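You operate a simulated robot arm through the tools that you are given. There is no shell and no other tool.

The job below is to be done with a simulated robot arm. You get a single attempt, and the scene is never put back.

JOB
Put things in order on the top of the desk. At the end: the tall beige bottle (marked "Conditioner") from the top of the desk stands where the orange card (marked "Wendy") stood; the white card (marked "Beatrice") is on the flat white box (marked "BOWS"); the orange card stands where the white card stood; the purple card (marked "Harriet") stands where the yellow card (marked "George") stood; the yellow card stands where the tall beige bottle stood; whatever was shut is shut again. Leave all else as you found it, and nothing knocked over.

It is judged by the outcome, as a careful person would: the job done as asked, and still so three seconds after it is handed in. It fails if anything else is knocked over, pushed out of place, dropped, spilled or broken.

ROBOT AND FRAMES
A 7-joint arm with a two-finger parallel gripper, fixed in place. Base frame: the origin is at the foot of the arm, x ahead of it, y to its left, z up; the work surface is at about z = 0. Lengths are in cm, angles in degrees, forces in N, time in s.
With the tool pointing down near the work surface it reaches from about 24 to 62 cm from the base axis. Its first joint turns from -66.0 to 66.0 degrees. Payload 2.6 kg.
The tool frame sits at the grasp point between the pads (the TCP): z along the fingers, y along the line on which they close. The tips reach 3 cm beyond it. The gripper opens to 9.4 cm. The fingers are 2.8 cm wide and 1 cm thick; the gripper's body (5 by 9.6 cm) begins 5.5 cm behind the TCP.
Orientation is told as [roll, pitch, yaw] about the base's x, y, z axes, in that order, counted from this pose: with the fingers straight down and closing along the base's y, the tool's x points along the base's -x, its y along +y and its z along -z.

CONTROLS
- The arm moves only by the tool jog_arm. Its argument "rows" is a list that holds one entry, the list of rows, each a list of 7 numbers: the turn, a rotation vector about the base's x, y, z in degrees, then the shift along the base's x, y, z in cm, then the closure, from 0 (fully open) to 1 (shut). In form: [[[ax, ay, az, dx, dy, dz, claw], ...]]. A call has 1 to 20 rows; each row shifts and turns the commanded pose from where the row before left it. Rows are played at 5 a second. More than 5 cm and 8.6 degrees between two rows, or a gripper value outside its range, and nothing of the call is played. Where a pose cannot be reached the arm comes as near as it can. A force on the tool above 40 N (or 10 N above the force at the start of the call, whichever is more), or a blocked arm, ends the call early, and 0.2 s more pass. Each finger travels about 7.2 cm/s and halts on what it meets, pressing with about 28 N; the grip force reading is that of the motor and also rises with nothing between the fingers. The clock runs only during rows and for 0.2 s after the last one: add rows that do not move to give the fingers time. It gives the time, the measured TCP pose, the force on the tool (base axes), the opening and the grip force at its end, in the units of the frame above (readings bear some noise), with the torque about the TCP (base axes, N m) and any sound that the robot's microphone picked up, and new pictures: "show" is both (left out), scene, wrist or none.
- Cameras (640 x 400 px; columns grow to the right, rows downward): "scene" is fixed at [3.6, 42.05, 55.96]; the picture's right is [-0.80, -0.60, 0.00], its down [-0.32, 0.42, -0.85] and it looks along [0.51, -0.68, -0.53] (base axes); focal length 321 px, centre (320, 200). "wrist" rides on the gripper at [7.6, 1.4, -10.2] in the tool frame; the picture's right is [-0.18, 0.98, 0.00], its down [-0.75, -0.14, -0.64] and it looks along [-0.63, -0.12, 0.77] (tool axes); focal length 243 px, centre (320, 200). There is no depth. A picture from a camera that has moved, and an enlarged one, comes with that camera's place and axes in the base frame and with its lens. The place of the scene camera against the robot may be out by one fixed shift of up to 1.8 cm in any direction.
- inspect(camera, box): a new picture of the part [left, top, right, bottom] of that camera's present view, enlarged. It takes no simulated time.
- job_done(): hands the job in; it is judged then, once.

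Places have to be worked out from the pictures, the camera data and where the tool is seen. Open the gripper and draw the arm clear of the work before you hand the job in, unless the task says otherwise.

The tools are called after "Request:" as name(argument=value, ...) on one line, values as JSON. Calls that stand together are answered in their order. jog_arm: Moves the arm, as the interface text tells. Its arguments: {"type":"object","properties":{"rows":{"type":"array","items":{"type":"array","items":{"type":"array","items":{"type":"number"}}}},"show":{"type":"string","enum":["both","scene","wrist","none"]}},"required":["rows"]} The other tools are called the same way: inspect (camera, box) takes an enlarged picture of a part of a camera's view; job_done () hands the job in.

At the start:

```text
t: 0.0
tcp_pos: [41.45, -20.74, 27.75]
ee_rot: [0.0, 0.0, 0.0]
contact_force: [0.4, -0.2, 0.0]
wrist_torque: [0.0, 0.02, 0.0]
finger_gap: 9.38
gripper_force: 0.1
```

scene: 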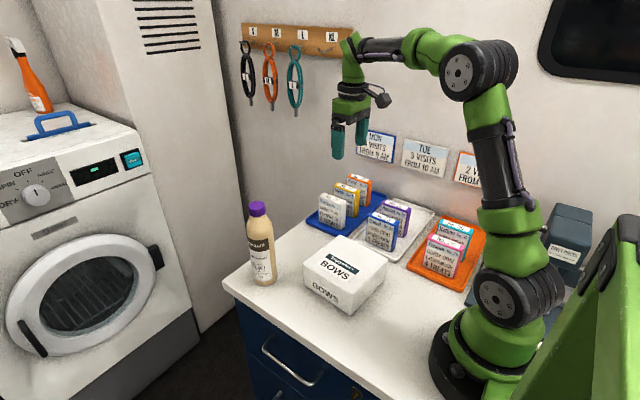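
wrist: 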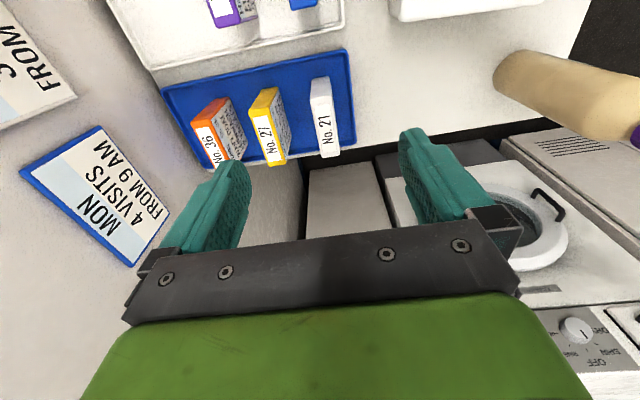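

I start by enlarging the views to identify the cards, the bottle and the box.

Request:
inspect(camera="scene", box=[300, 160, 500, 285])

Request:
inspect(camera="scene", box=[220, 180, 400, 330])

Request:
inspect(camera="wrist", box=[150, 0, 370, 180])

Request:
inspect(camera="scene", box=[440, 180, 640, 400])

```text
3.20 times, centred on (400, 222) of scene
camera zoom: at [3.6, 42.05, 55.96], right [-0.8, -0.6, 0.0], down [-0.32, 0.42, -0.85], along [0.51, -0.68, -0.53], focal length 1027 px, centre (64, 128)
```

zoom: 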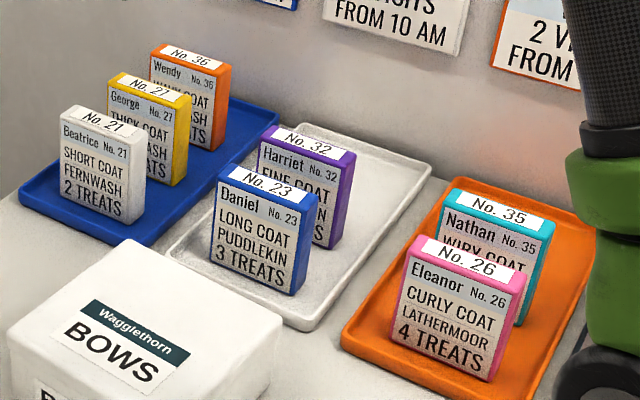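

```text
2.67 times, centred on (310, 255) of scene
camera zoom: at [3.6, 42.05, 55.96], right [-0.8, -0.6, 0.0], down [-0.32, 0.42, -0.85], along [0.51, -0.68, -0.53], focal length 856 px, centre (347, 53)
```

zoom: 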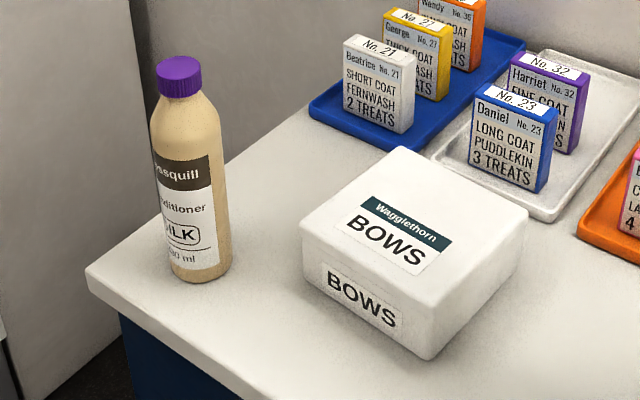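

```text
2.22 times, centred on (260, 90) of wrist
camera zoom: at [34.04, -19.39, 38.02], right [0.18, 0.98, 0.0], down [0.75, -0.14, 0.64], along [0.63, -0.12, -0.77], focal length 539 px, centre (453, 444)
```

zoom: 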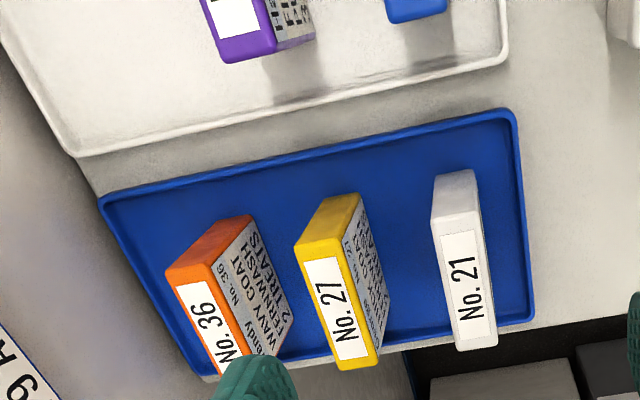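

```text
1.82 times, centred on (540, 290) of scene
camera zoom: at [3.6, 42.05, 55.96], right [-0.8, -0.6, 0.0], down [-0.32, 0.42, -0.85], along [0.51, -0.68, -0.53], focal length 584 px, centre (-80, 36)
```

zoom: 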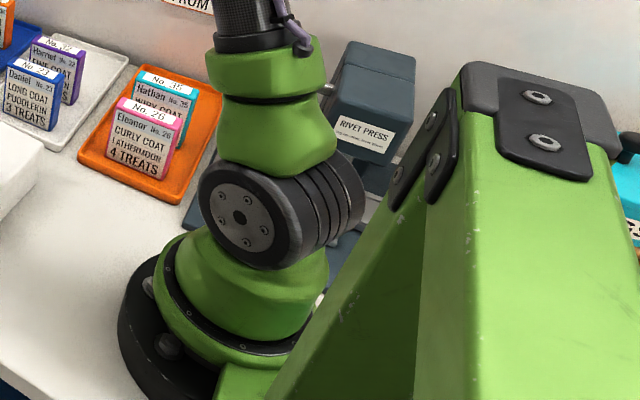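

The cards stand with their printed faces toward +y, on trays. I zoom in for finer pixel measurement.

Request:
inspect(camera="wrist", box=[280, 60, 380, 170])

Request:
inspect(camera="scene", box=[300, 170, 380, 250])

Request:
inspect(camera="wrist", box=[160, 60, 300, 170])

Request:
inspect(camera="scene", box=[355, 185, 435, 265])

Request:
inspect(camera="scene", box=[230, 190, 300, 300])

Request:
inspect(camera="scene", box=[290, 220, 400, 330])

```text
3.64 times, centred on (330, 115) of wrist
camera zoom: at [34.04, -19.39, 38.02], right [0.18, 0.98, 0.0], down [0.75, -0.14, 0.64], along [0.63, -0.12, -0.77], focal length 882 px, centre (284, 509)
```

zoom: 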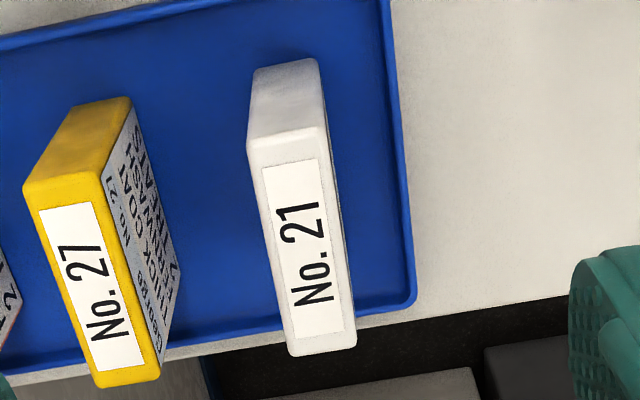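

```text
5.00 times, centred on (340, 210) of scene
camera zoom: at [3.6, 42.05, 55.96], right [-0.8, -0.6, 0.0], down [-0.32, 0.42, -0.85], along [0.51, -0.68, -0.53], focal length 1604 px, centre (220, 150)
```

zoom: 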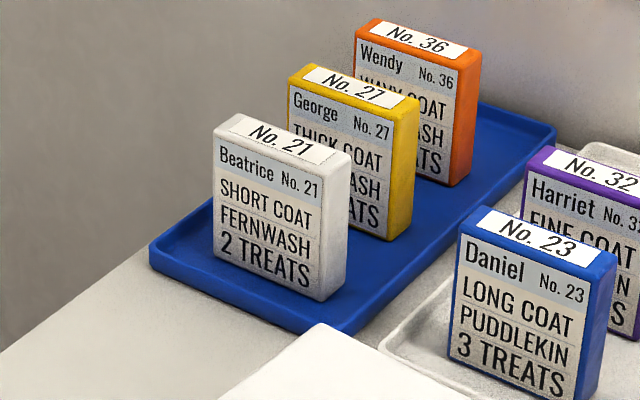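

```text
3.64 times, centred on (230, 115) of wrist
camera zoom: at [34.04, -19.39, 38.02], right [0.18, 0.98, 0.0], down [0.75, -0.14, 0.64], along [0.63, -0.12, -0.77], focal length 882 px, centre (647, 509)
```

zoom: 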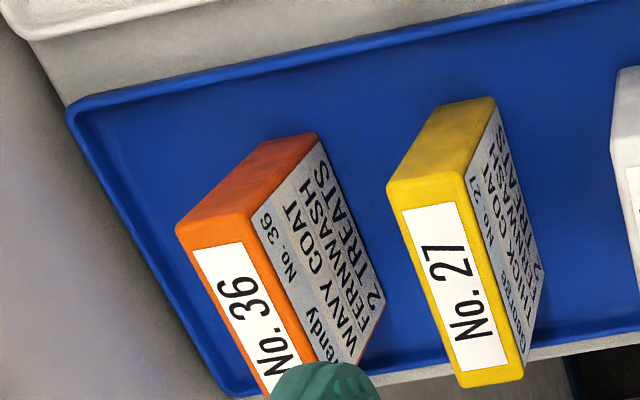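

```text
5.00 times, centred on (395, 225) of scene
camera zoom: at [3.6, 42.05, 55.96], right [-0.8, -0.6, 0.0], down [-0.32, 0.42, -0.85], along [0.51, -0.68, -0.53], focal length 1604 px, centre (-55, 75)
```

zoom: 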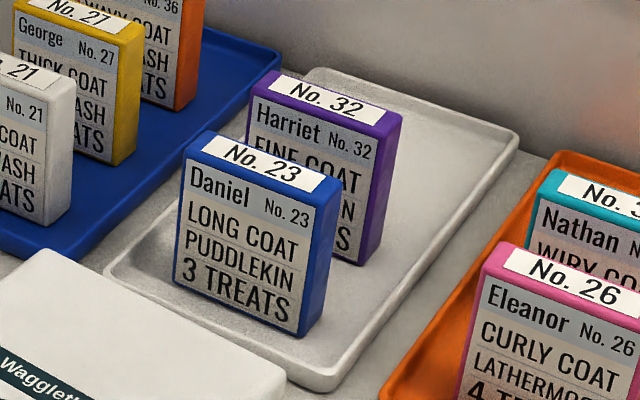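

```text
3.64 times, centred on (265, 245) of scene
camera zoom: at [3.6, 42.05, 55.96], right [-0.8, -0.6, 0.0], down [-0.32, 0.42, -0.85], along [0.51, -0.68, -0.53], focal length 1167 px, centre (520, 36)
```

zoom: 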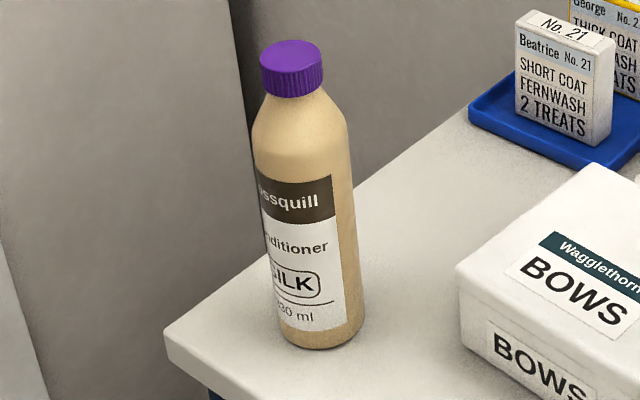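

```text
3.64 times, centred on (345, 275) of scene
camera zoom: at [3.6, 42.05, 55.96], right [-0.8, -0.6, 0.0], down [-0.32, 0.42, -0.85], along [0.51, -0.68, -0.53], focal length 1167 px, centre (229, -73)
```

zoom: 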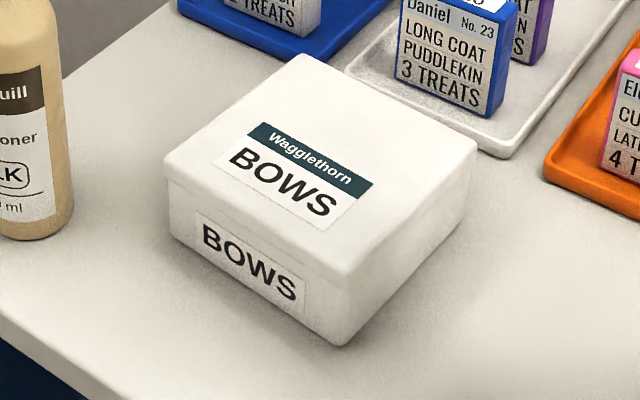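

The white card is roughly centred at (46.4, -20.9) with its top at about z 9–10. I move above it with the fingers partly closed (gap about 5) and look again with the wrist camera.

Request:
jog_arm(rows=[[[0, 0, 0, 1.25, 0, -1.2, 0.2], [0, 0, 0, 1.25, 0, -1.2, 0.4], [0, 0, 0, 1.25, 0, -1.2, 0.45], [0, 0, 0, 1.2, 0, -1.2, 0.45], [0, 0, 0, 0, 0, -1.0, 0.45], [0, 0, 0, 0, 0, 0, 0.45], [0, 0, 0, 0, 0, 0, 0.45]]], show="both")

```text
t: 1.6
tcp_pos: [46.48, -20.83, 21.78]
ee_rot: [0.0, 0.0, 0.1]
contact_force: [0.0, 0.2, -0.3]
wrist_torque: [-0.03, 0.02, 0.04]
finger_gap: 5.17
gripper_force: 0.0
camera wrist: at [39.0, -19.37, 32.22], right [0.18, 0.98, 0.0], down [0.75, -0.14, 0.64], along [0.63, -0.12, -0.77], focal length 243 px, centre (320, 200)
```

scene: 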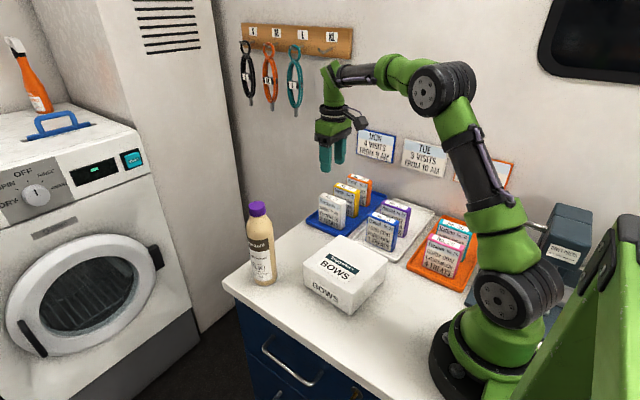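
wrist: 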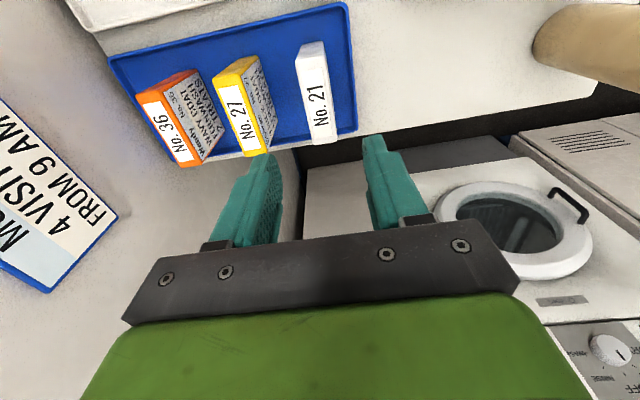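

Zooming on the cards in the new wrist view to triangulate their positions.

Request:
inspect(camera="wrist", box=[220, 20, 360, 170])

Request:
inspect(camera="wrist", box=[100, 50, 240, 180])

Request:
inspect(camera="scene", box=[290, 100, 400, 250])

```text
2.67 times, centred on (290, 95) of wrist
camera zoom: at [39.0, -19.37, 32.22], right [0.18, 0.98, 0.0], down [0.75, -0.14, 0.64], along [0.63, -0.12, -0.77], focal length 647 px, centre (400, 480)
```

zoom: 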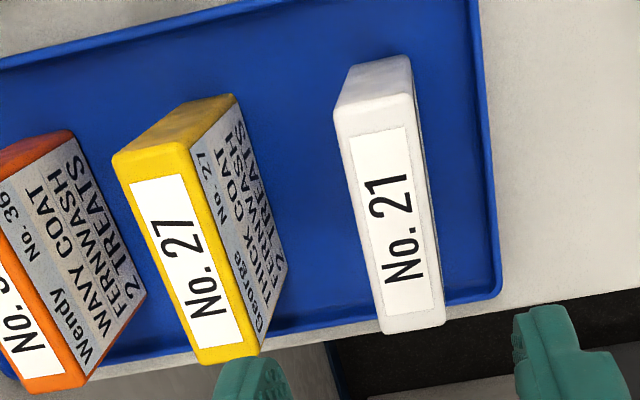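

```text
3.08 times, centred on (170, 115) of wrist
camera zoom: at [39.0, -19.37, 32.22], right [0.18, 0.98, 0.0], down [0.75, -0.14, 0.64], along [0.63, -0.12, -0.77], focal length 746 px, centre (782, 462)
```

zoom: 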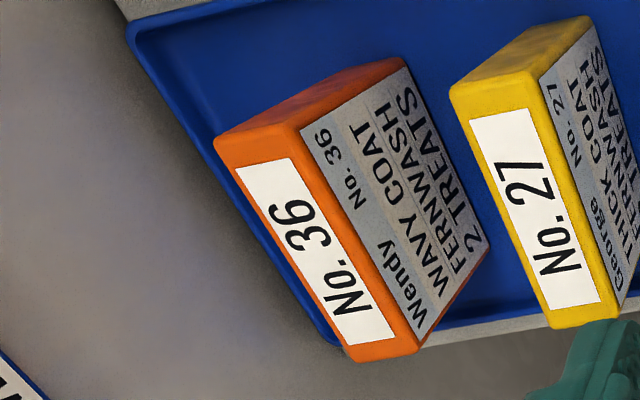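

```text
2.67 times, centred on (345, 175) of scene
camera zoom: at [3.6, 42.05, 55.96], right [-0.8, -0.6, 0.0], down [-0.32, 0.42, -0.85], along [0.51, -0.68, -0.53], focal length 856 px, centre (253, 267)
```

zoom: 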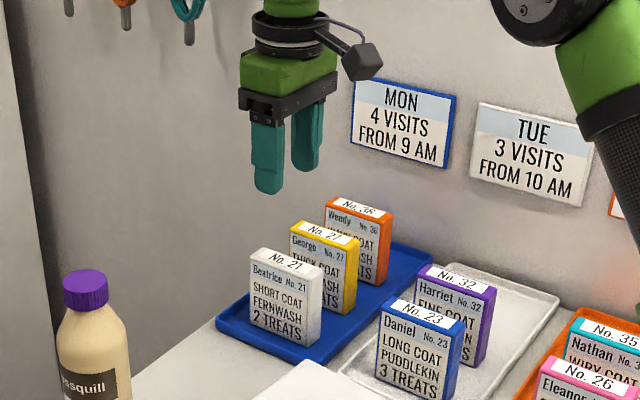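

The white card centre is about (46.4, -20.9), top at about 9.7; the yellow is at about (46.4, -28.1) and the orange at about (46.4, -35.5). I descend part way over the white card and check alignment.

Request:
jog_arm(rows=[[[0, 0, 0, 0, 0, -2.0, 0.45], [0, 0, 0, 0, 0, -2.0, 0.45], [0, 0, 0, 0, 0, -2.0, 0.45], [0, 0, 0, 0, 0, -2.0, 0.45], [0, 0, 0, 0, 0, 0, 0.45], [0, 0, 0, 0, 0, 0, 0.45]]], show="both")

```text
t: 3.0
tcp_pos: [46.5, -20.77, 13.95]
ee_rot: [0.0, 0.0, -0.1]
contact_force: [-0.7, 0.1, -0.2]
wrist_torque: [-0.02, 0.01, 0.0]
finger_gap: 5.14
gripper_force: 0.0
camera wrist: at [39.04, -19.37, 24.21], right [0.18, 0.98, 0.0], down [0.75, -0.14, 0.64], along [0.63, -0.12, -0.77], focal length 243 px, centre (320, 200)
```

scene: 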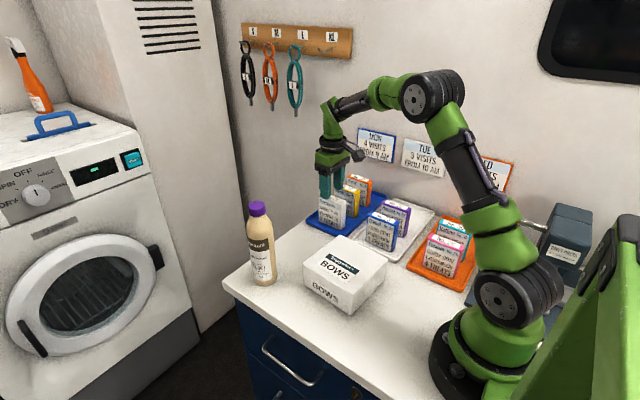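
wrist: 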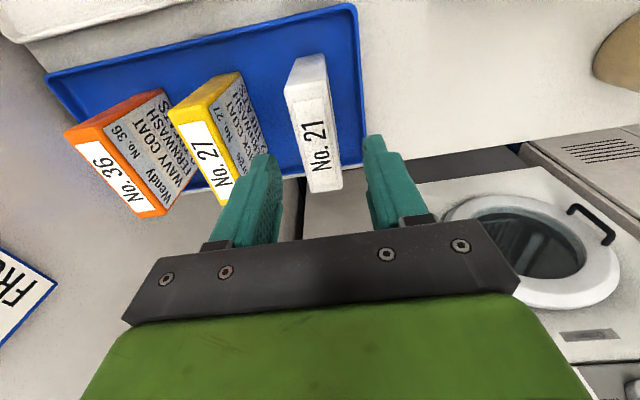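

Checking the card/finger alignment closely before going down around it.

Request:
inspect(camera="wrist", box=[240, 40, 400, 220])

Request:
inspect(camera="scene", box=[290, 130, 400, 250])

```text
2.22 times, centred on (320, 130) of wrist
camera zoom: at [39.04, -19.37, 24.21], right [0.18, 0.98, 0.0], down [0.75, -0.14, 0.64], along [0.63, -0.12, -0.77], focal length 539 px, centre (320, 356)
```

zoom: 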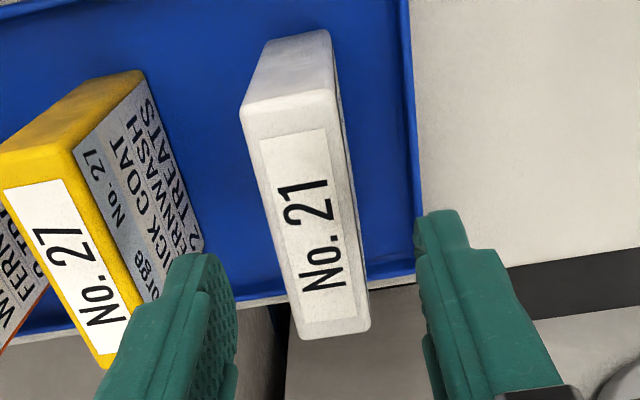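

```text
3.33 times, centred on (345, 190) of scene
camera zoom: at [3.6, 42.05, 55.96], right [-0.8, -0.6, 0.0], down [-0.32, 0.42, -0.85], along [0.51, -0.68, -0.53], focal length 1070 px, centre (237, 233)
```

zoom: 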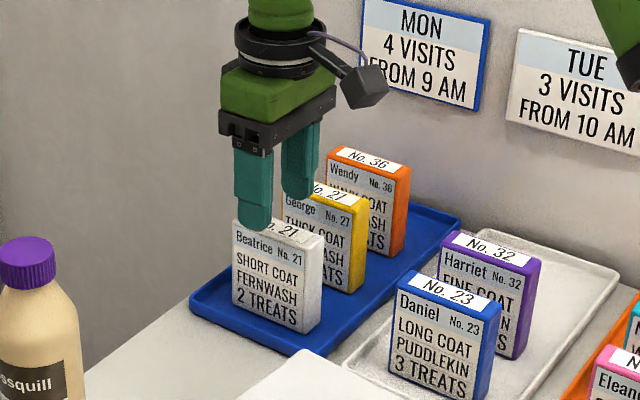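

The card is well centred between the fingers (card y about -20.94, tool -20.8). I descend with a small y trim and close on it.

Request:
jog_arm(rows=[[[0, 0, 0, 0, -0.12, -1.5, 0.45], [0, 0, 0, 0, 0, -1.5, 0.45], [0, 0, 0, 0, 0, -1.5, 0.45], [0, 0, 0, 0, 0, -1.5, 0.45], [0, 0, 0, 0, 0, -1.3, 0.45], [0, 0, 0, 0, 0, 0, 0.45], [0, 0, 0, 0, 0, 0, 0.45]]], show="both")

```text
t: 4.6
tcp_pos: [46.59, -20.91, 6.65]
ee_rot: [0.0, -0.1, 0.1]
contact_force: [0.8, -0.7, -0.2]
wrist_torque: [0.04, 0.01, -0.05]
finger_gap: 5.2
gripper_force: 0.0
camera wrist: at [38.97, -19.52, 16.89], right [0.18, 0.98, 0.0], down [0.75, -0.14, 0.64], along [0.63, -0.12, -0.77], focal length 243 px, centre (320, 200)
```

scene: 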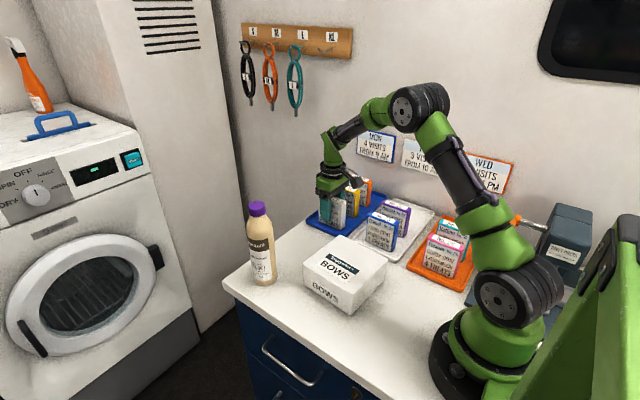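
wrist: 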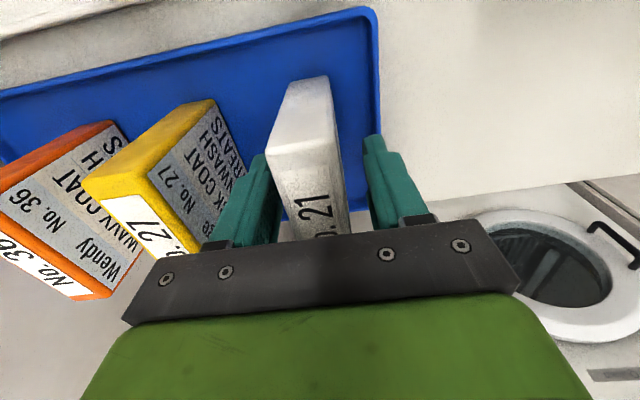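

The fingers straddle the card without touching. I close the gripper.

Request:
jog_arm(rows=[[[0, 0, 0, 0, 0, 0, 0.65], [0, 0, 0, 0, 0, 0, 0.8], [0, 0, 0, 0, 0, 0, 1.0], [0, 0, 0, 0, 0, 0, 1.0]]], show="wrist")

```text
t: 5.6
tcp_pos: [46.43, -20.85, 6.62]
ee_rot: [0.0, 0.0, -0.1]
contact_force: [-0.1, 0.5, -0.1]
wrist_torque: [0.02, 0.04, 0.0]
finger_gap: 2.95
gripper_force: 28.1
camera wrist: at [38.97, -19.52, 16.91], right [0.18, 0.98, 0.0], down [0.75, -0.14, 0.64], along [0.63, -0.12, -0.77], focal length 243 px, centre (320, 200)
```

wrist: 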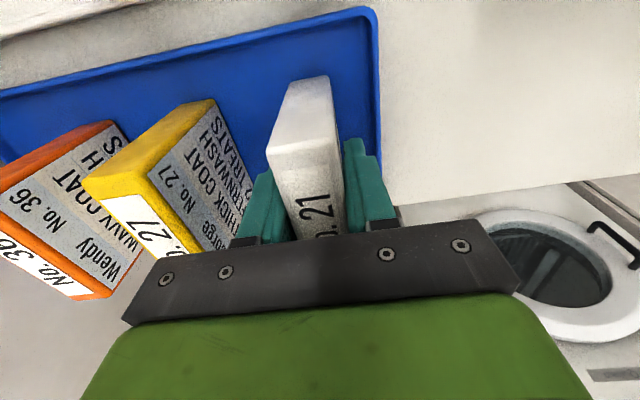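

Grip force 28 N at a gap of 2.95: the card is held. I lift it straight up and view the result.

Request:
jog_arm(rows=[[[0, 0, 0, 0, 0, 0.5, 1.0], [0, 0, 0, 0, 0, 1.0, 1.0], [0, 0, 0, 0, 0, 2.0, 1.0], [0, 0, 0, 0, 0, 2.5, 1.0], [0, 0, 0, 0, 0, 2.5, 1.0], [0, 0, 0, 0, 0, 2.5, 1.0], [0, 0, 0, 0, 0, 2.5, 1.0], [0, 0, 0, 0, 0, 1.5, 1.0], [0, 0, 0, 0, 0, 0, 1.0]]], show="both")

```text
t: 7.6
tcp_pos: [46.49, -20.95, 21.72]
ee_rot: [0.0, 0.0, 0.0]
contact_force: [-0.5, 0.0, 0.1]
wrist_torque: [-0.01, 0.0, 0.03]
finger_gap: 2.97
gripper_force: 28.0
camera wrist: at [39.02, -19.48, 32.02], right [0.18, 0.98, 0.0], down [0.75, -0.14, 0.64], along [0.63, -0.12, -0.77], focal length 243 px, centre (320, 200)
```

scene: 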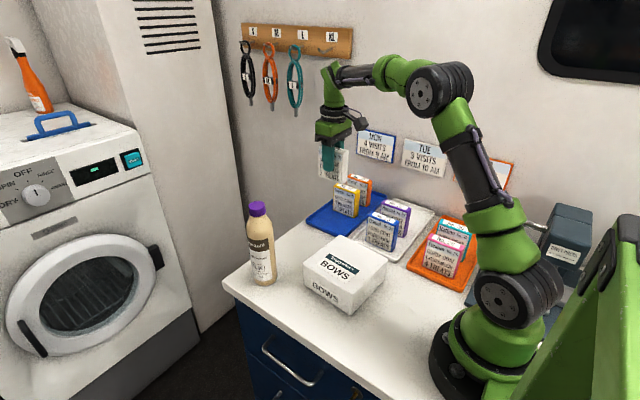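
wrist: 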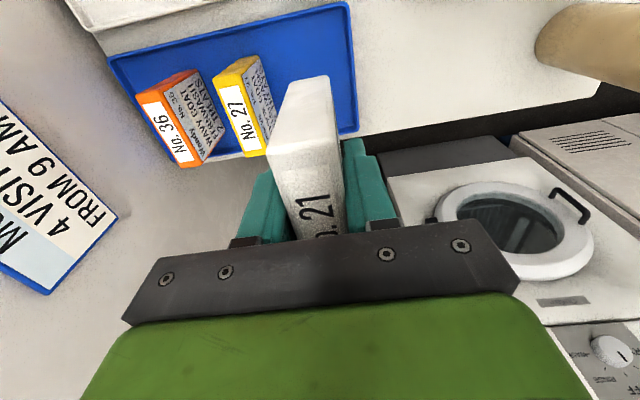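

The card is held upright and lifted clear. I carry it over to above the box, estimated centre about (31, -3).

Request:
jog_arm(rows=[[[0, 0, 0, -1.0, 1.2, 0, 1.0], [0, 0, 0, -1.9, 2.2, 0, 1.0], [0, 0, 0, -1.9, 2.2, 0, 1.0], [0, 0, 0, -1.9, 2.2, 0, 1.0], [0, 0, 0, -1.9, 2.2, 0, 1.0], [0, 0, 0, -1.9, 2.2, 0, 1.0], [0, 0, 0, -1.9, 2.2, 0, 1.0], [0, 0, 0, -1.5, 2.0, 0, 1.0], [0, 0, 0, -1.0, 1.3, 0, 1.0], [0, 0, 0, 0, 0, 0, 1.0]]], show="both")

```text
t: 9.8
tcp_pos: [31.53, -3.22, 21.7]
ee_rot: [0.0, 0.0, 0.1]
contact_force: [0.7, 0.6, -0.2]
wrist_torque: [-0.01, -0.01, 0.0]
finger_gap: 2.95
gripper_force: 28.3
camera wrist: at [24.04, -1.75, 31.92], right [0.18, 0.98, 0.0], down [0.75, -0.14, 0.64], along [0.63, -0.12, -0.77], focal length 243 px, centre (320, 200)
```

scene: 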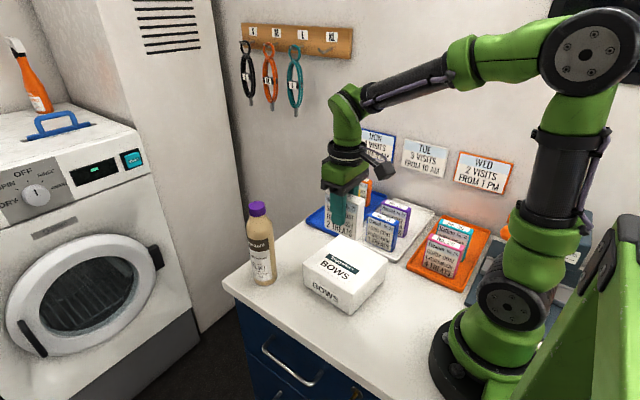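
wrist: 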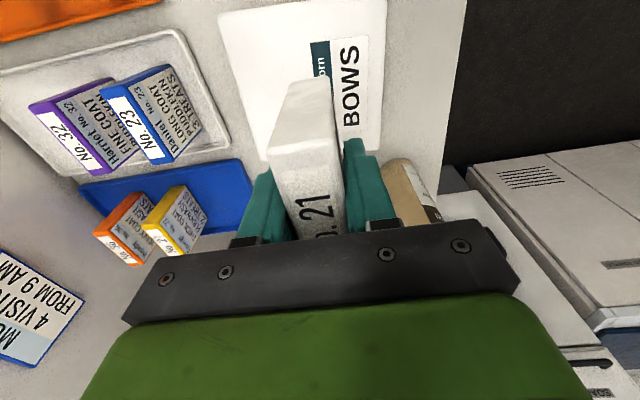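

I zoom the wrist view to measure the box top under the card.

Request:
inspect(camera="wrist", box=[190, 0, 480, 200])

Request:
inspect(camera="wrist", box=[0, 0, 260, 280])

Request:
inspect(camera="scene", box=[280, 150, 420, 330])

```text
2.00 times, centred on (335, 100) of wrist
camera zoom: at [24.04, -1.75, 31.92], right [0.18, 0.98, 0.0], down [0.75, -0.14, 0.64], along [0.63, -0.12, -0.77], focal length 485 px, centre (290, 400)
```

zoom: 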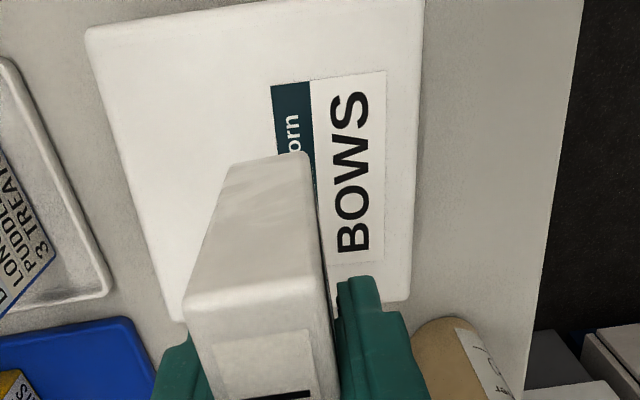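

```text
1.43 times, centred on (130, 140) of wrist
camera zoom: at [24.04, -1.75, 31.92], right [0.18, 0.98, 0.0], down [0.75, -0.14, 0.64], along [0.63, -0.12, -0.77], focal length 347 px, centre (591, 286)
```

zoom: 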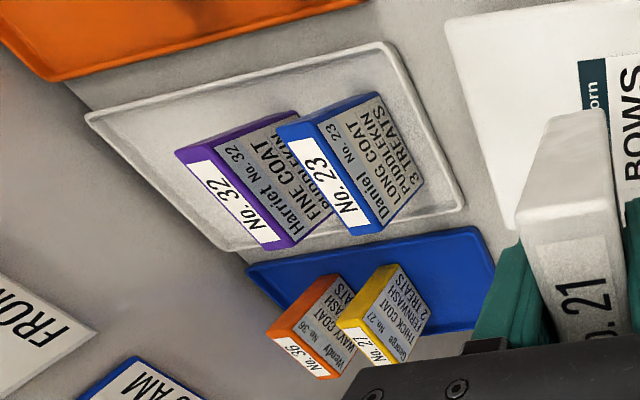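

```text
2.22 times, centred on (350, 240) of scene
camera zoom: at [3.6, 42.05, 55.96], right [-0.8, -0.6, 0.0], down [-0.32, 0.42, -0.85], along [0.51, -0.68, -0.53], focal length 713 px, centre (253, 111)
```

zoom: 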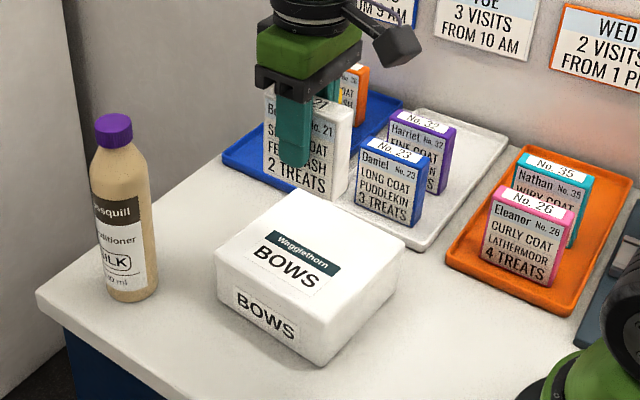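

The box top is centred at about (31.4, -3.9), about 14 cm square. I shift over its centre and lower to just above the expected contact height.

Request:
jog_arm(rows=[[[0, 0, 0, -0.2, -0.7, 0, 1.0], [0, 0, 0, 0, 0, -1.5, 1.0], [0, 0, 0, 0, 0, -2.0, 1.0], [0, 0, 0, 0, 0, -2.0, 1.0], [0, 0, 0, 0, 0, -1.5, 1.0], [0, 0, 0, 0, 0, -1.0, 1.0], [0, 0, 0, 0, 0, 0, 1.0]]], show="both")

Request:
inspect(camera="scene", box=[290, 180, 410, 320])

```text
t: 11.4
tcp_pos: [31.36, -4.09, 13.55]
ee_rot: [-0.1, 0.0, 0.0]
contact_force: [-0.8, 0.6, 0.2]
wrist_torque: [-0.01, 0.03, 0.0]
finger_gap: 2.93
gripper_force: 28.2
camera wrist: at [23.84, -2.53, 23.96], right [0.18, 0.98, 0.0], down [0.75, -0.14, 0.64], along [0.63, -0.12, -0.77], focal length 243 px, centre (320, 200)
```

scene: 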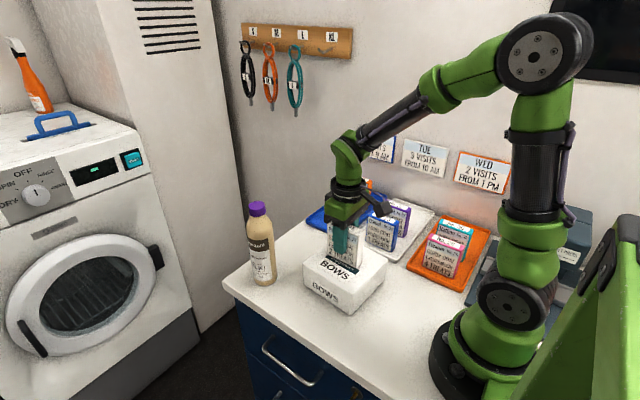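
wrist: 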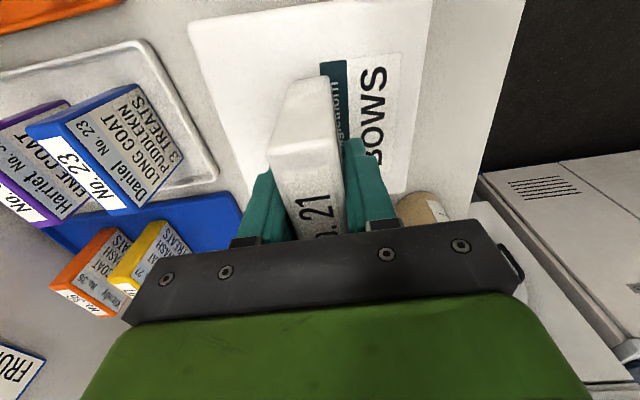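

```text
2.86 times, centred on (350, 250) of scene
camera zoom: at [3.6, 42.05, 55.96], right [-0.8, -0.6, 0.0], down [-0.32, 0.42, -0.85], along [0.51, -0.68, -0.53], focal length 917 px, centre (234, 57)
```

zoom: 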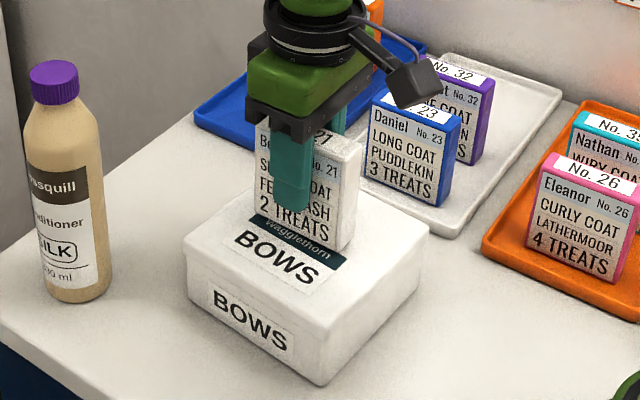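

The card bottom appears at z about 7.7, some 2 cm above the box lid. I lower in small steps, watching the force.

Request:
jog_arm(rows=[[[0, 0, 0, 0, 0, -0.6, 1.0], [0, 0, 0, 0, 0, -0.6, 1.0], [0, 0, 0, 0, 0, 0, 1.0]]], show="none")

Request:
inspect(camera="scene", box=[310, 210, 390, 280])

```text
t: 12.2
tcp_pos: [31.56, -3.97, 12.71]
ee_rot: [0.0, -0.3, 0.0]
contact_force: [4.6, 2.2, 20.7]
wrist_torque: [0.14, -0.15, -0.03]
finger_gap: 2.99
gripper_force: 27.7
```

```text
5.71 times, centred on (350, 245) of scene
camera zoom: at [3.59, 42.05, 55.96], right [-0.8, -0.6, 0.0], down [-0.32, 0.42, -0.85], along [0.51, -0.68, -0.53], focal length 1834 px, centre (149, -57)
```

zoom: 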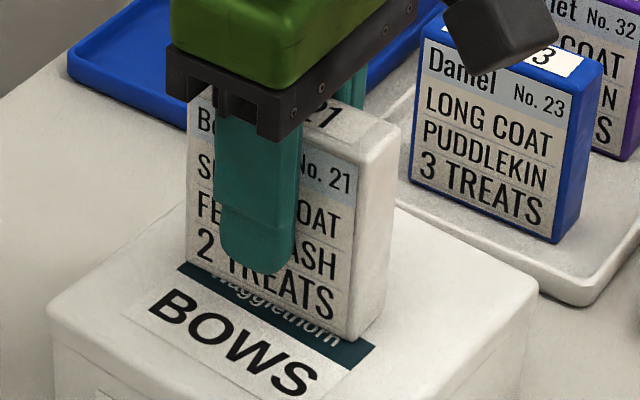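

The card has touched the lid (about 20 N up). I relieve the pressure by raising the command 0.3 cm, then open the fingers gently.

Request:
jog_arm(rows=[[[0, 0, 0, 0, 0, 0.15, 1.0], [0, 0, 0, 0, 0, 0.13, 1.0], [0, 0, 0, 0, 0, 0, 1.0]]], show="none")

```text
t: 13.0
tcp_pos: [31.22, -4.01, 12.64]
ee_rot: [0.0, 0.2, 0.0]
contact_force: [0.4, -0.2, -0.6]
wrist_torque: [-0.04, 0.02, -0.02]
finger_gap: 2.97
gripper_force: 28.3
```

Force is back near zero; I lower a hair for light contact, then open.

Request:
jog_arm(rows=[[[0, 0, 0, 0, 0, -0.06, 1.0], [0, 0, 0, 0, 0, 0, 1.0]]], show="none")

```text
t: 13.6
tcp_pos: [31.31, -4.05, 12.66]
ee_rot: [0.0, 0.0, 0.0]
contact_force: [-0.2, 0.0, -0.7]
wrist_torque: [0.01, -0.01, 0.02]
finger_gap: 2.97
gripper_force: 28.0
```

Request:
jog_arm(rows=[[[0, 0, 0, 0, 0, -0.1, 1.0], [0, 0, 0, 0, 0, 0, 1.0]]], show="none")

```text
t: 14.2
tcp_pos: [31.46, -3.89, 12.49]
ee_rot: [0.0, 0.0, 0.0]
contact_force: [0.4, 0.0, -0.3]
wrist_torque: [-0.02, -0.01, 0.05]
finger_gap: 2.94
gripper_force: 27.9
```

Still no contact force, so I lower another small step.

Request:
jog_arm(rows=[[[0, 0, 0, 0, 0, -0.06, 1.0], [0, 0, 0, 0, 0, 0, 1.0]]], show="none")

```text
t: 14.8
tcp_pos: [31.44, -3.92, 12.6]
ee_rot: [-0.1, 0.0, 0.0]
contact_force: [-1.6, -1.3, 8.7]
wrist_torque: [-0.04, 0.06, -0.03]
finger_gap: 2.93
gripper_force: 28.0
```

Now there is a light contact of about 9 N. I open the fingers slowly to release the card.

Request:
jog_arm(rows=[[[0, 0, 0, 0, 0, 0, 0.66], [0, 0, 0, 0, 0, 0, 0.6], [0, 0, 0, 0, 0, 0, 0.5], [0, 0, 0, 0, 0, 0, 0.45], [0, 0, 0, 0, 0, 0, 0.45]]], show="both")

Request:
inspect(camera="scene", box=[310, 190, 400, 290])

```text
t: 16.0
tcp_pos: [31.48, -4.02, 12.6]
ee_rot: [0.0, 0.0, 0.0]
contact_force: [0.5, -0.3, 0.0]
wrist_torque: [0.0, 0.03, 0.02]
finger_gap: 5.18
gripper_force: 0.1
camera wrist: at [23.9, -2.54, 22.81], right [0.18, 0.98, 0.0], down [0.75, -0.14, 0.64], along [0.63, -0.12, -0.77], focal length 243 px, centre (320, 200)
```

scene: 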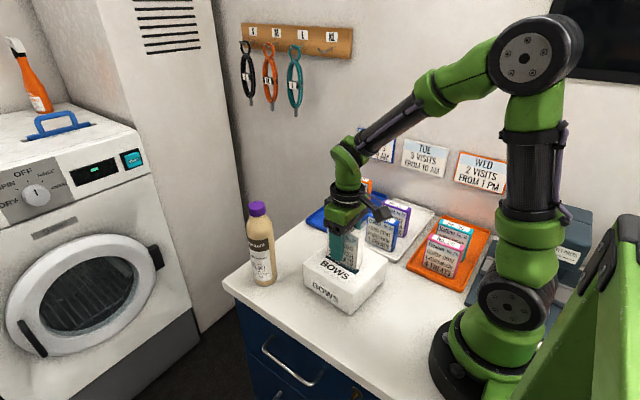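
wrist: 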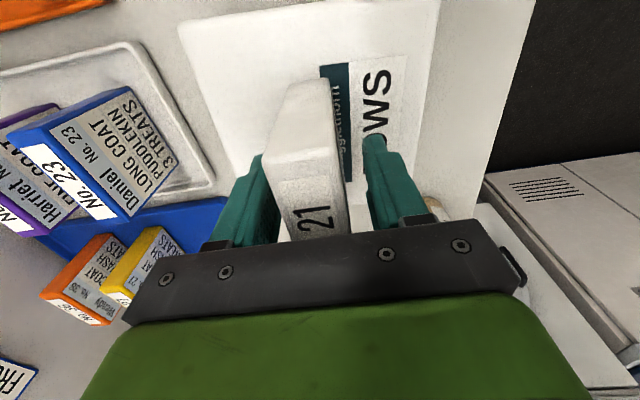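

```text
4.00 times, centred on (355, 240) of scene
camera zoom: at [3.6, 42.05, 55.96], right [-0.8, -0.6, 0.0], down [-0.32, 0.42, -0.85], along [0.51, -0.68, -0.53], focal length 1284 px, centre (180, 40)
```

zoom: 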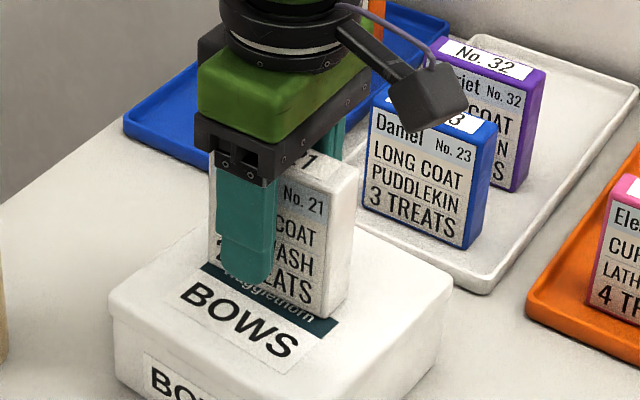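

The white card stands on the box. I raise straight up clear of it and move over toward the orange card at about (46.4, -35.5).

Request:
jog_arm(rows=[[[0, 0, 0, 0, 0, 0.8, 0.45], [0, 0, 0, 0, 0, 1.8, 0.45], [0, 0, 0, 0, 0, 2.5, 0.45], [0, 0, 0, 0, 0, 2.5, 0.45], [0, 0, 0, 0, 0, 1.8, 0.45], [0, 0, 0, 1.0, -2.2, 0, 0.45], [0, 0, 0, 1.4, -3.0, 0, 0.45], [0, 0, 0, 1.4, -3.0, 0, 0.45], [0, 0, 0, 1.4, -3.0, 0, 0.45], [0, 0, 0, 1.4, -3.0, 0, 0.45], [0, 0, 0, 1.4, -3.0, 0, 0.45], [0, 0, 0, 1.4, -3.0, 0, 0.45], [0, 0, 0, 1.4, -3.0, 0, 0.45], [0, 0, 0, 1.4, -3.0, 0, 0.45], [0, 0, 0, 1.4, -3.0, 0, 0.45], [0, 0, 0, 1.4, -2.3, 0, 0.45], [0, 0, 0, 0, 0, 0, 0.45]]], show="both")

Request:
inspect(camera="wrist", box=[220, 20, 420, 200])

```text
t: 19.6
tcp_pos: [46.31, -35.54, 21.99]
ee_rot: [0.0, 0.0, 0.0]
contact_force: [0.6, 0.5, -0.1]
wrist_torque: [0.02, 0.01, 0.04]
finger_gap: 5.16
gripper_force: 0.1
camera wrist: at [38.89, -34.07, 32.13], right [0.18, 0.98, 0.0], down [0.75, -0.14, 0.64], along [0.63, -0.12, -0.77], focal length 243 px, centre (320, 200)
```

scene: 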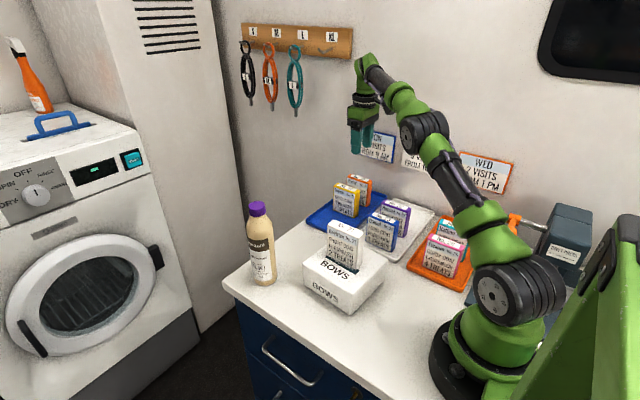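
wrist: 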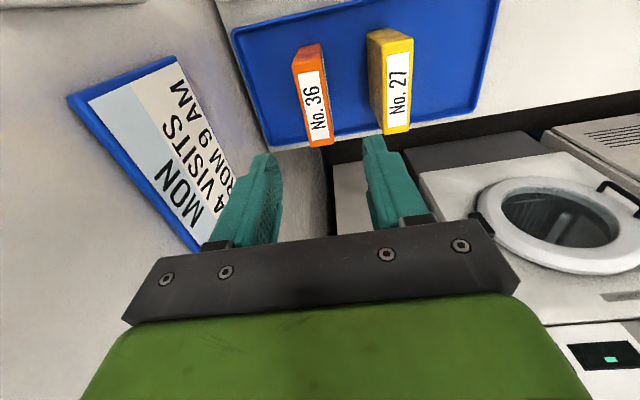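

```text
2.22 times, centred on (320, 110) of wrist
camera zoom: at [38.89, -34.07, 32.13], right [0.18, 0.98, 0.0], down [0.75, -0.14, 0.64], along [0.63, -0.12, -0.77], focal length 539 px, centre (320, 400)
```

zoom: 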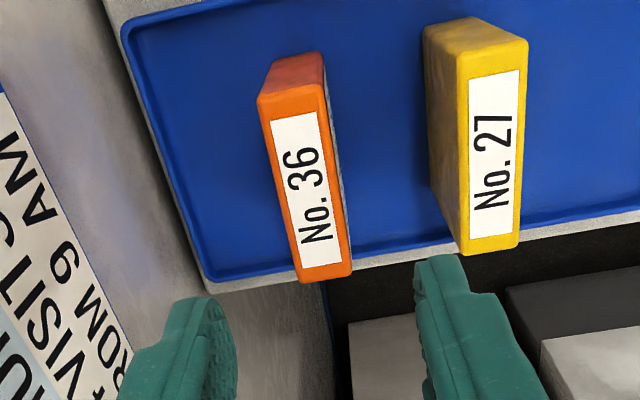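

Orange card centre works out to about (46.7, -36.0). I trim y by -0.5 and descend to just above it for a check.

Request:
jog_arm(rows=[[[0, 0, 0, 0.1, -0.5, 0, 0.45], [0, 0, 0, 0, 0, -2.0, 0.45], [0, 0, 0, 0, 0, -2.0, 0.45], [0, 0, 0, 0, 0, -2.0, 0.45], [0, 0, 0, 0, 0, -2.0, 0.45], [0, 0, 0, 0, 0, -1.0, 0.45], [0, 0, 0, 0, 0, 0, 0.45]]], show="both")

Request:
inspect(camera="wrist", box=[220, 40, 420, 220])

```text
t: 21.2
tcp_pos: [46.6, -36.0, 12.84]
ee_rot: [0.0, 0.0, -0.1]
contact_force: [-0.1, -0.4, -0.4]
wrist_torque: [0.02, 0.01, 0.0]
finger_gap: 5.17
gripper_force: 0.0
camera wrist: at [39.04, -34.45, 23.17], right [0.18, 0.98, 0.0], down [0.75, -0.14, 0.64], along [0.63, -0.12, -0.77], focal length 243 px, centre (320, 200)
```

scene: 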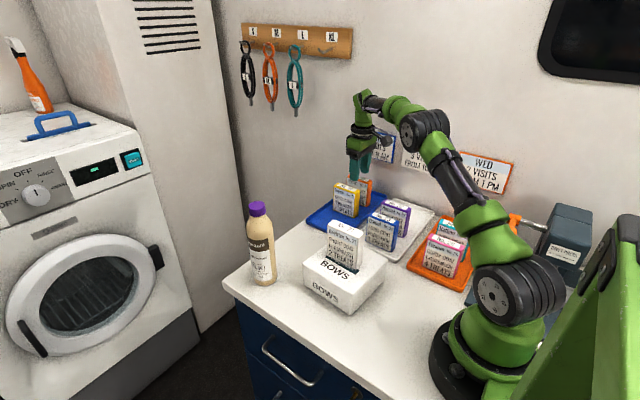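
wrist: 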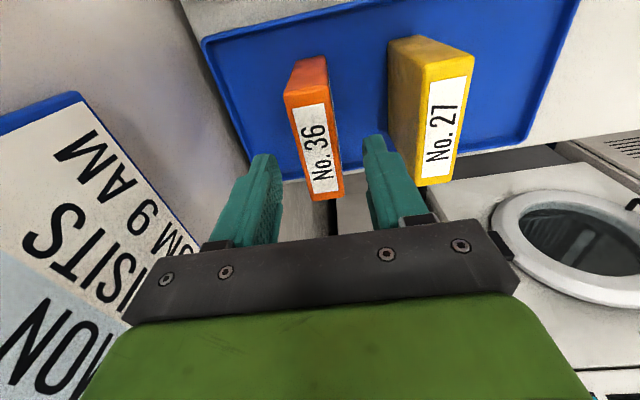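

```text
2.22 times, centred on (320, 130) of wrist
camera zoom: at [39.04, -34.45, 23.17], right [0.18, 0.98, 0.0], down [0.75, -0.14, 0.64], along [0.63, -0.12, -0.77], focal length 539 px, centre (320, 356)
```

zoom: 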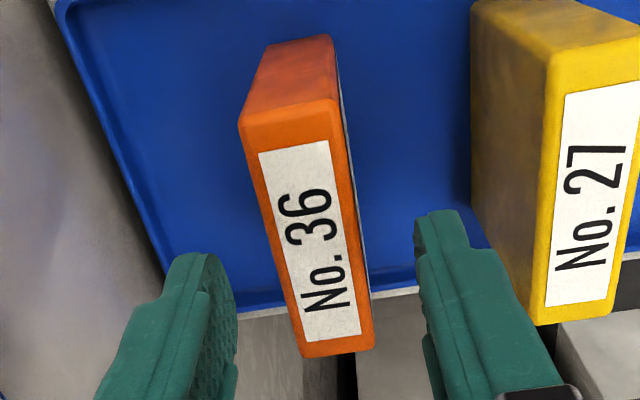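

Orange card is centred between the fingers. I descend to grasp height and close.

Request:
jog_arm(rows=[[[0, 0, 0, 0, 0, -1.5, 0.45], [0, 0, 0, 0, 0, -1.5, 0.45], [0, 0, 0, 0, 0, -1.5, 0.45], [0, 0, 0, 0, 0, -1.2, 0.45], [0, 0, 0, 0, 0, -0.55, 0.45], [0, 0, 0, 0, 0, 0, 0.45], [0, 0, 0, 0, 0, 0, 0.65], [0, 0, 0, 0, 0, 0, 0.8], [0, 0, 0, 0, 0, 0, 1.0], [0, 0, 0, 0, 0, 0, 1.0]]], show="both")

```text
t: 23.4
tcp_pos: [46.56, -35.97, 6.65]
ee_rot: [-0.1, 0.0, 0.0]
contact_force: [0.2, 0.5, -0.2]
wrist_torque: [0.0, -0.02, 0.0]
finger_gap: 2.95
gripper_force: 28.2
camera wrist: at [38.98, -34.5, 16.91], right [0.18, 0.98, 0.0], down [0.75, -0.14, 0.64], along [0.63, -0.12, -0.77], focal length 243 px, centre (320, 200)
```

scene: 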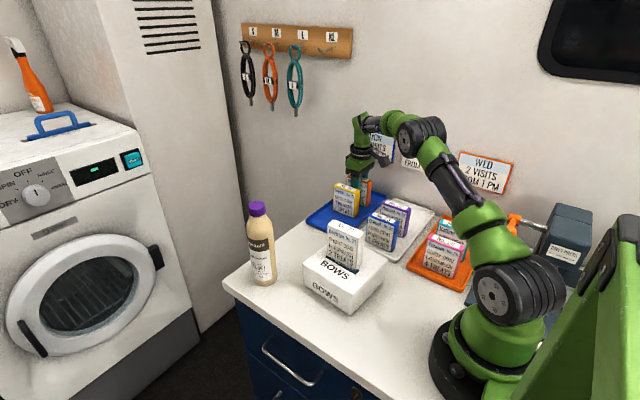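
wrist: 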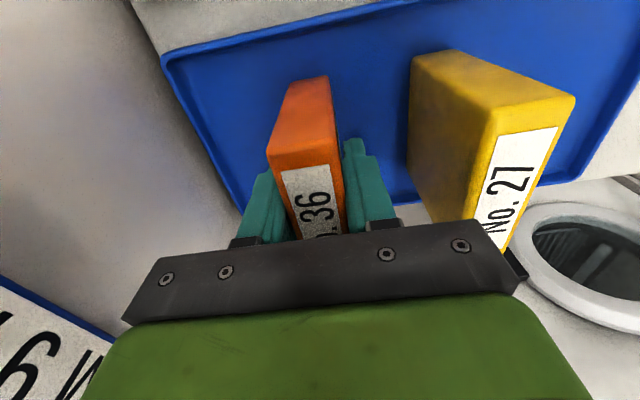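

Orange card is gripped, with the same relative pose as the white one. I lift it, carry it +15 in y to the white card's former place, and lower to near the tray.

Request:
jog_arm(rows=[[[0, 0, 0, 0, 0, 0.5, 1.0], [0, 0, 0, 0, 0, 1.5, 1.0], [0, 0, 0, 0, 0, 2.5, 1.0], [0, 0, 0, 0, 0, 2.5, 1.0], [0, 0, 0, 0, 0, 2.5, 1.0], [0, 0, 0, 0, 0, 2.5, 1.0], [0, 0, 0, 0, 0, 1.5, 1.0], [0, 0, 0, 0, 0, 0.5, 1.0], [0, 0, 0, 0, 1.0, 0, 1.0], [0, 0, 0, 0, 2.0, 0, 1.0], [0, 0, 0, 0, 2.5, 0, 1.0], [0, 0, 0, 0, 2.5, 0, 1.0], [0, 0, 0, 0, 2.5, 0, 1.0], [0, 0, 0, 0, 2.0, 0, 1.0], [0, 0, 0, 0, 1.5, 0, 1.0], [0, 0, 0, 0, 1.0, 0, 1.0], [0, 0, 0, 0, 0, 0, 1.0]]], show="both")

```text
t: 27.0
tcp_pos: [46.52, -20.86, 20.68]
ee_rot: [0.1, 0.0, 0.0]
contact_force: [0.0, -0.7, 0.3]
wrist_torque: [0.02, -0.03, 0.01]
finger_gap: 2.96
gripper_force: 28.0
camera wrist: at [38.99, -19.47, 30.96], right [0.18, 0.98, 0.0], down [0.75, -0.14, 0.64], along [0.63, -0.12, -0.77], focal length 243 px, centre (320, 200)
```

scene: 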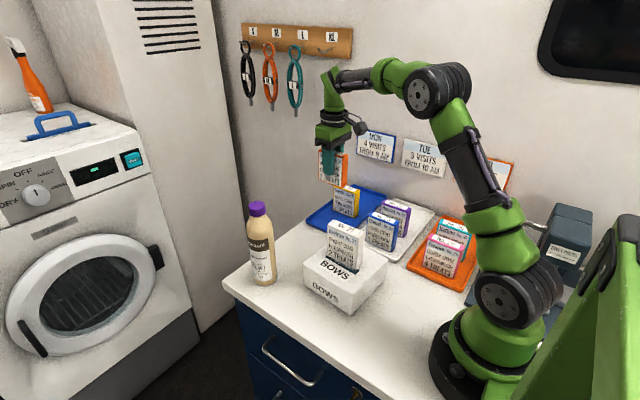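
wrist: 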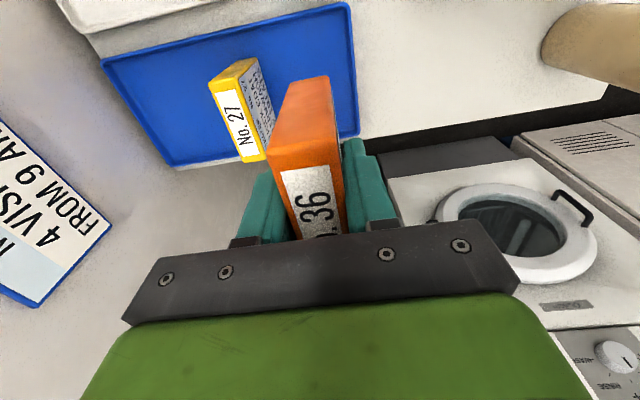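

Now above the white card's former spot; I lower to 0.15 cm above the tray height.

Request:
jog_arm(rows=[[[0, 0, 0, 0, 0, -1.5, 1.0], [0, 0, 0, 0, 0, -2.5, 1.0], [0, 0, 0, 0, 0, -2.5, 1.0], [0, 0, 0, 0, 0, -2.5, 1.0], [0, 0, 0, 0, 0, -2.0, 1.0], [0, 0, 0, 0, 0, -1.5, 1.0], [0, 0, 0, 0, 0, -0.8, 1.0], [0, 0, 0, 0, 0, -0.4, 1.0], [0, 0, 0, 0, 0, -0.15, 1.0], [0, 0, 0, 0, 0, 0, 1.0]]], show="none")

```text
t: 29.2
tcp_pos: [46.44, -20.93, 6.69]
ee_rot: [0.0, 0.0, 0.0]
contact_force: [0.1, -0.1, -0.9]
wrist_torque: [-0.01, -0.02, 0.03]
finger_gap: 2.94
gripper_force: 28.2
```

No contact yet; I lower in a further small step and check the force.

Request:
jog_arm(rows=[[[0, 0, 0, 0, 0, -0.1, 1.0], [0, 0, 0, 0, 0, -0.06, 1.0], [0, 0, 0, 0, 0, 0, 1.0]]], show="none")

```text
t: 30.0
tcp_pos: [46.55, -20.92, 6.51]
ee_rot: [0.0, 0.0, 0.0]
contact_force: [-0.9, -0.6, -0.3]
wrist_torque: [-0.02, -0.02, 0.02]
finger_gap: 2.98
gripper_force: 28.0
```

Request:
jog_arm(rows=[[[0, 0, 0, 0, 0, -0.06, 1.0], [0, 0, 0, 0, 0, 0, 1.0]]], show="none")

```text
t: 30.6
tcp_pos: [46.5, -20.98, 6.53]
ee_rot: [0.1, 0.0, -0.1]
contact_force: [-0.9, 0.5, 5.6]
wrist_torque: [0.02, 0.05, -0.02]
finger_gap: 2.95
gripper_force: 27.8
```

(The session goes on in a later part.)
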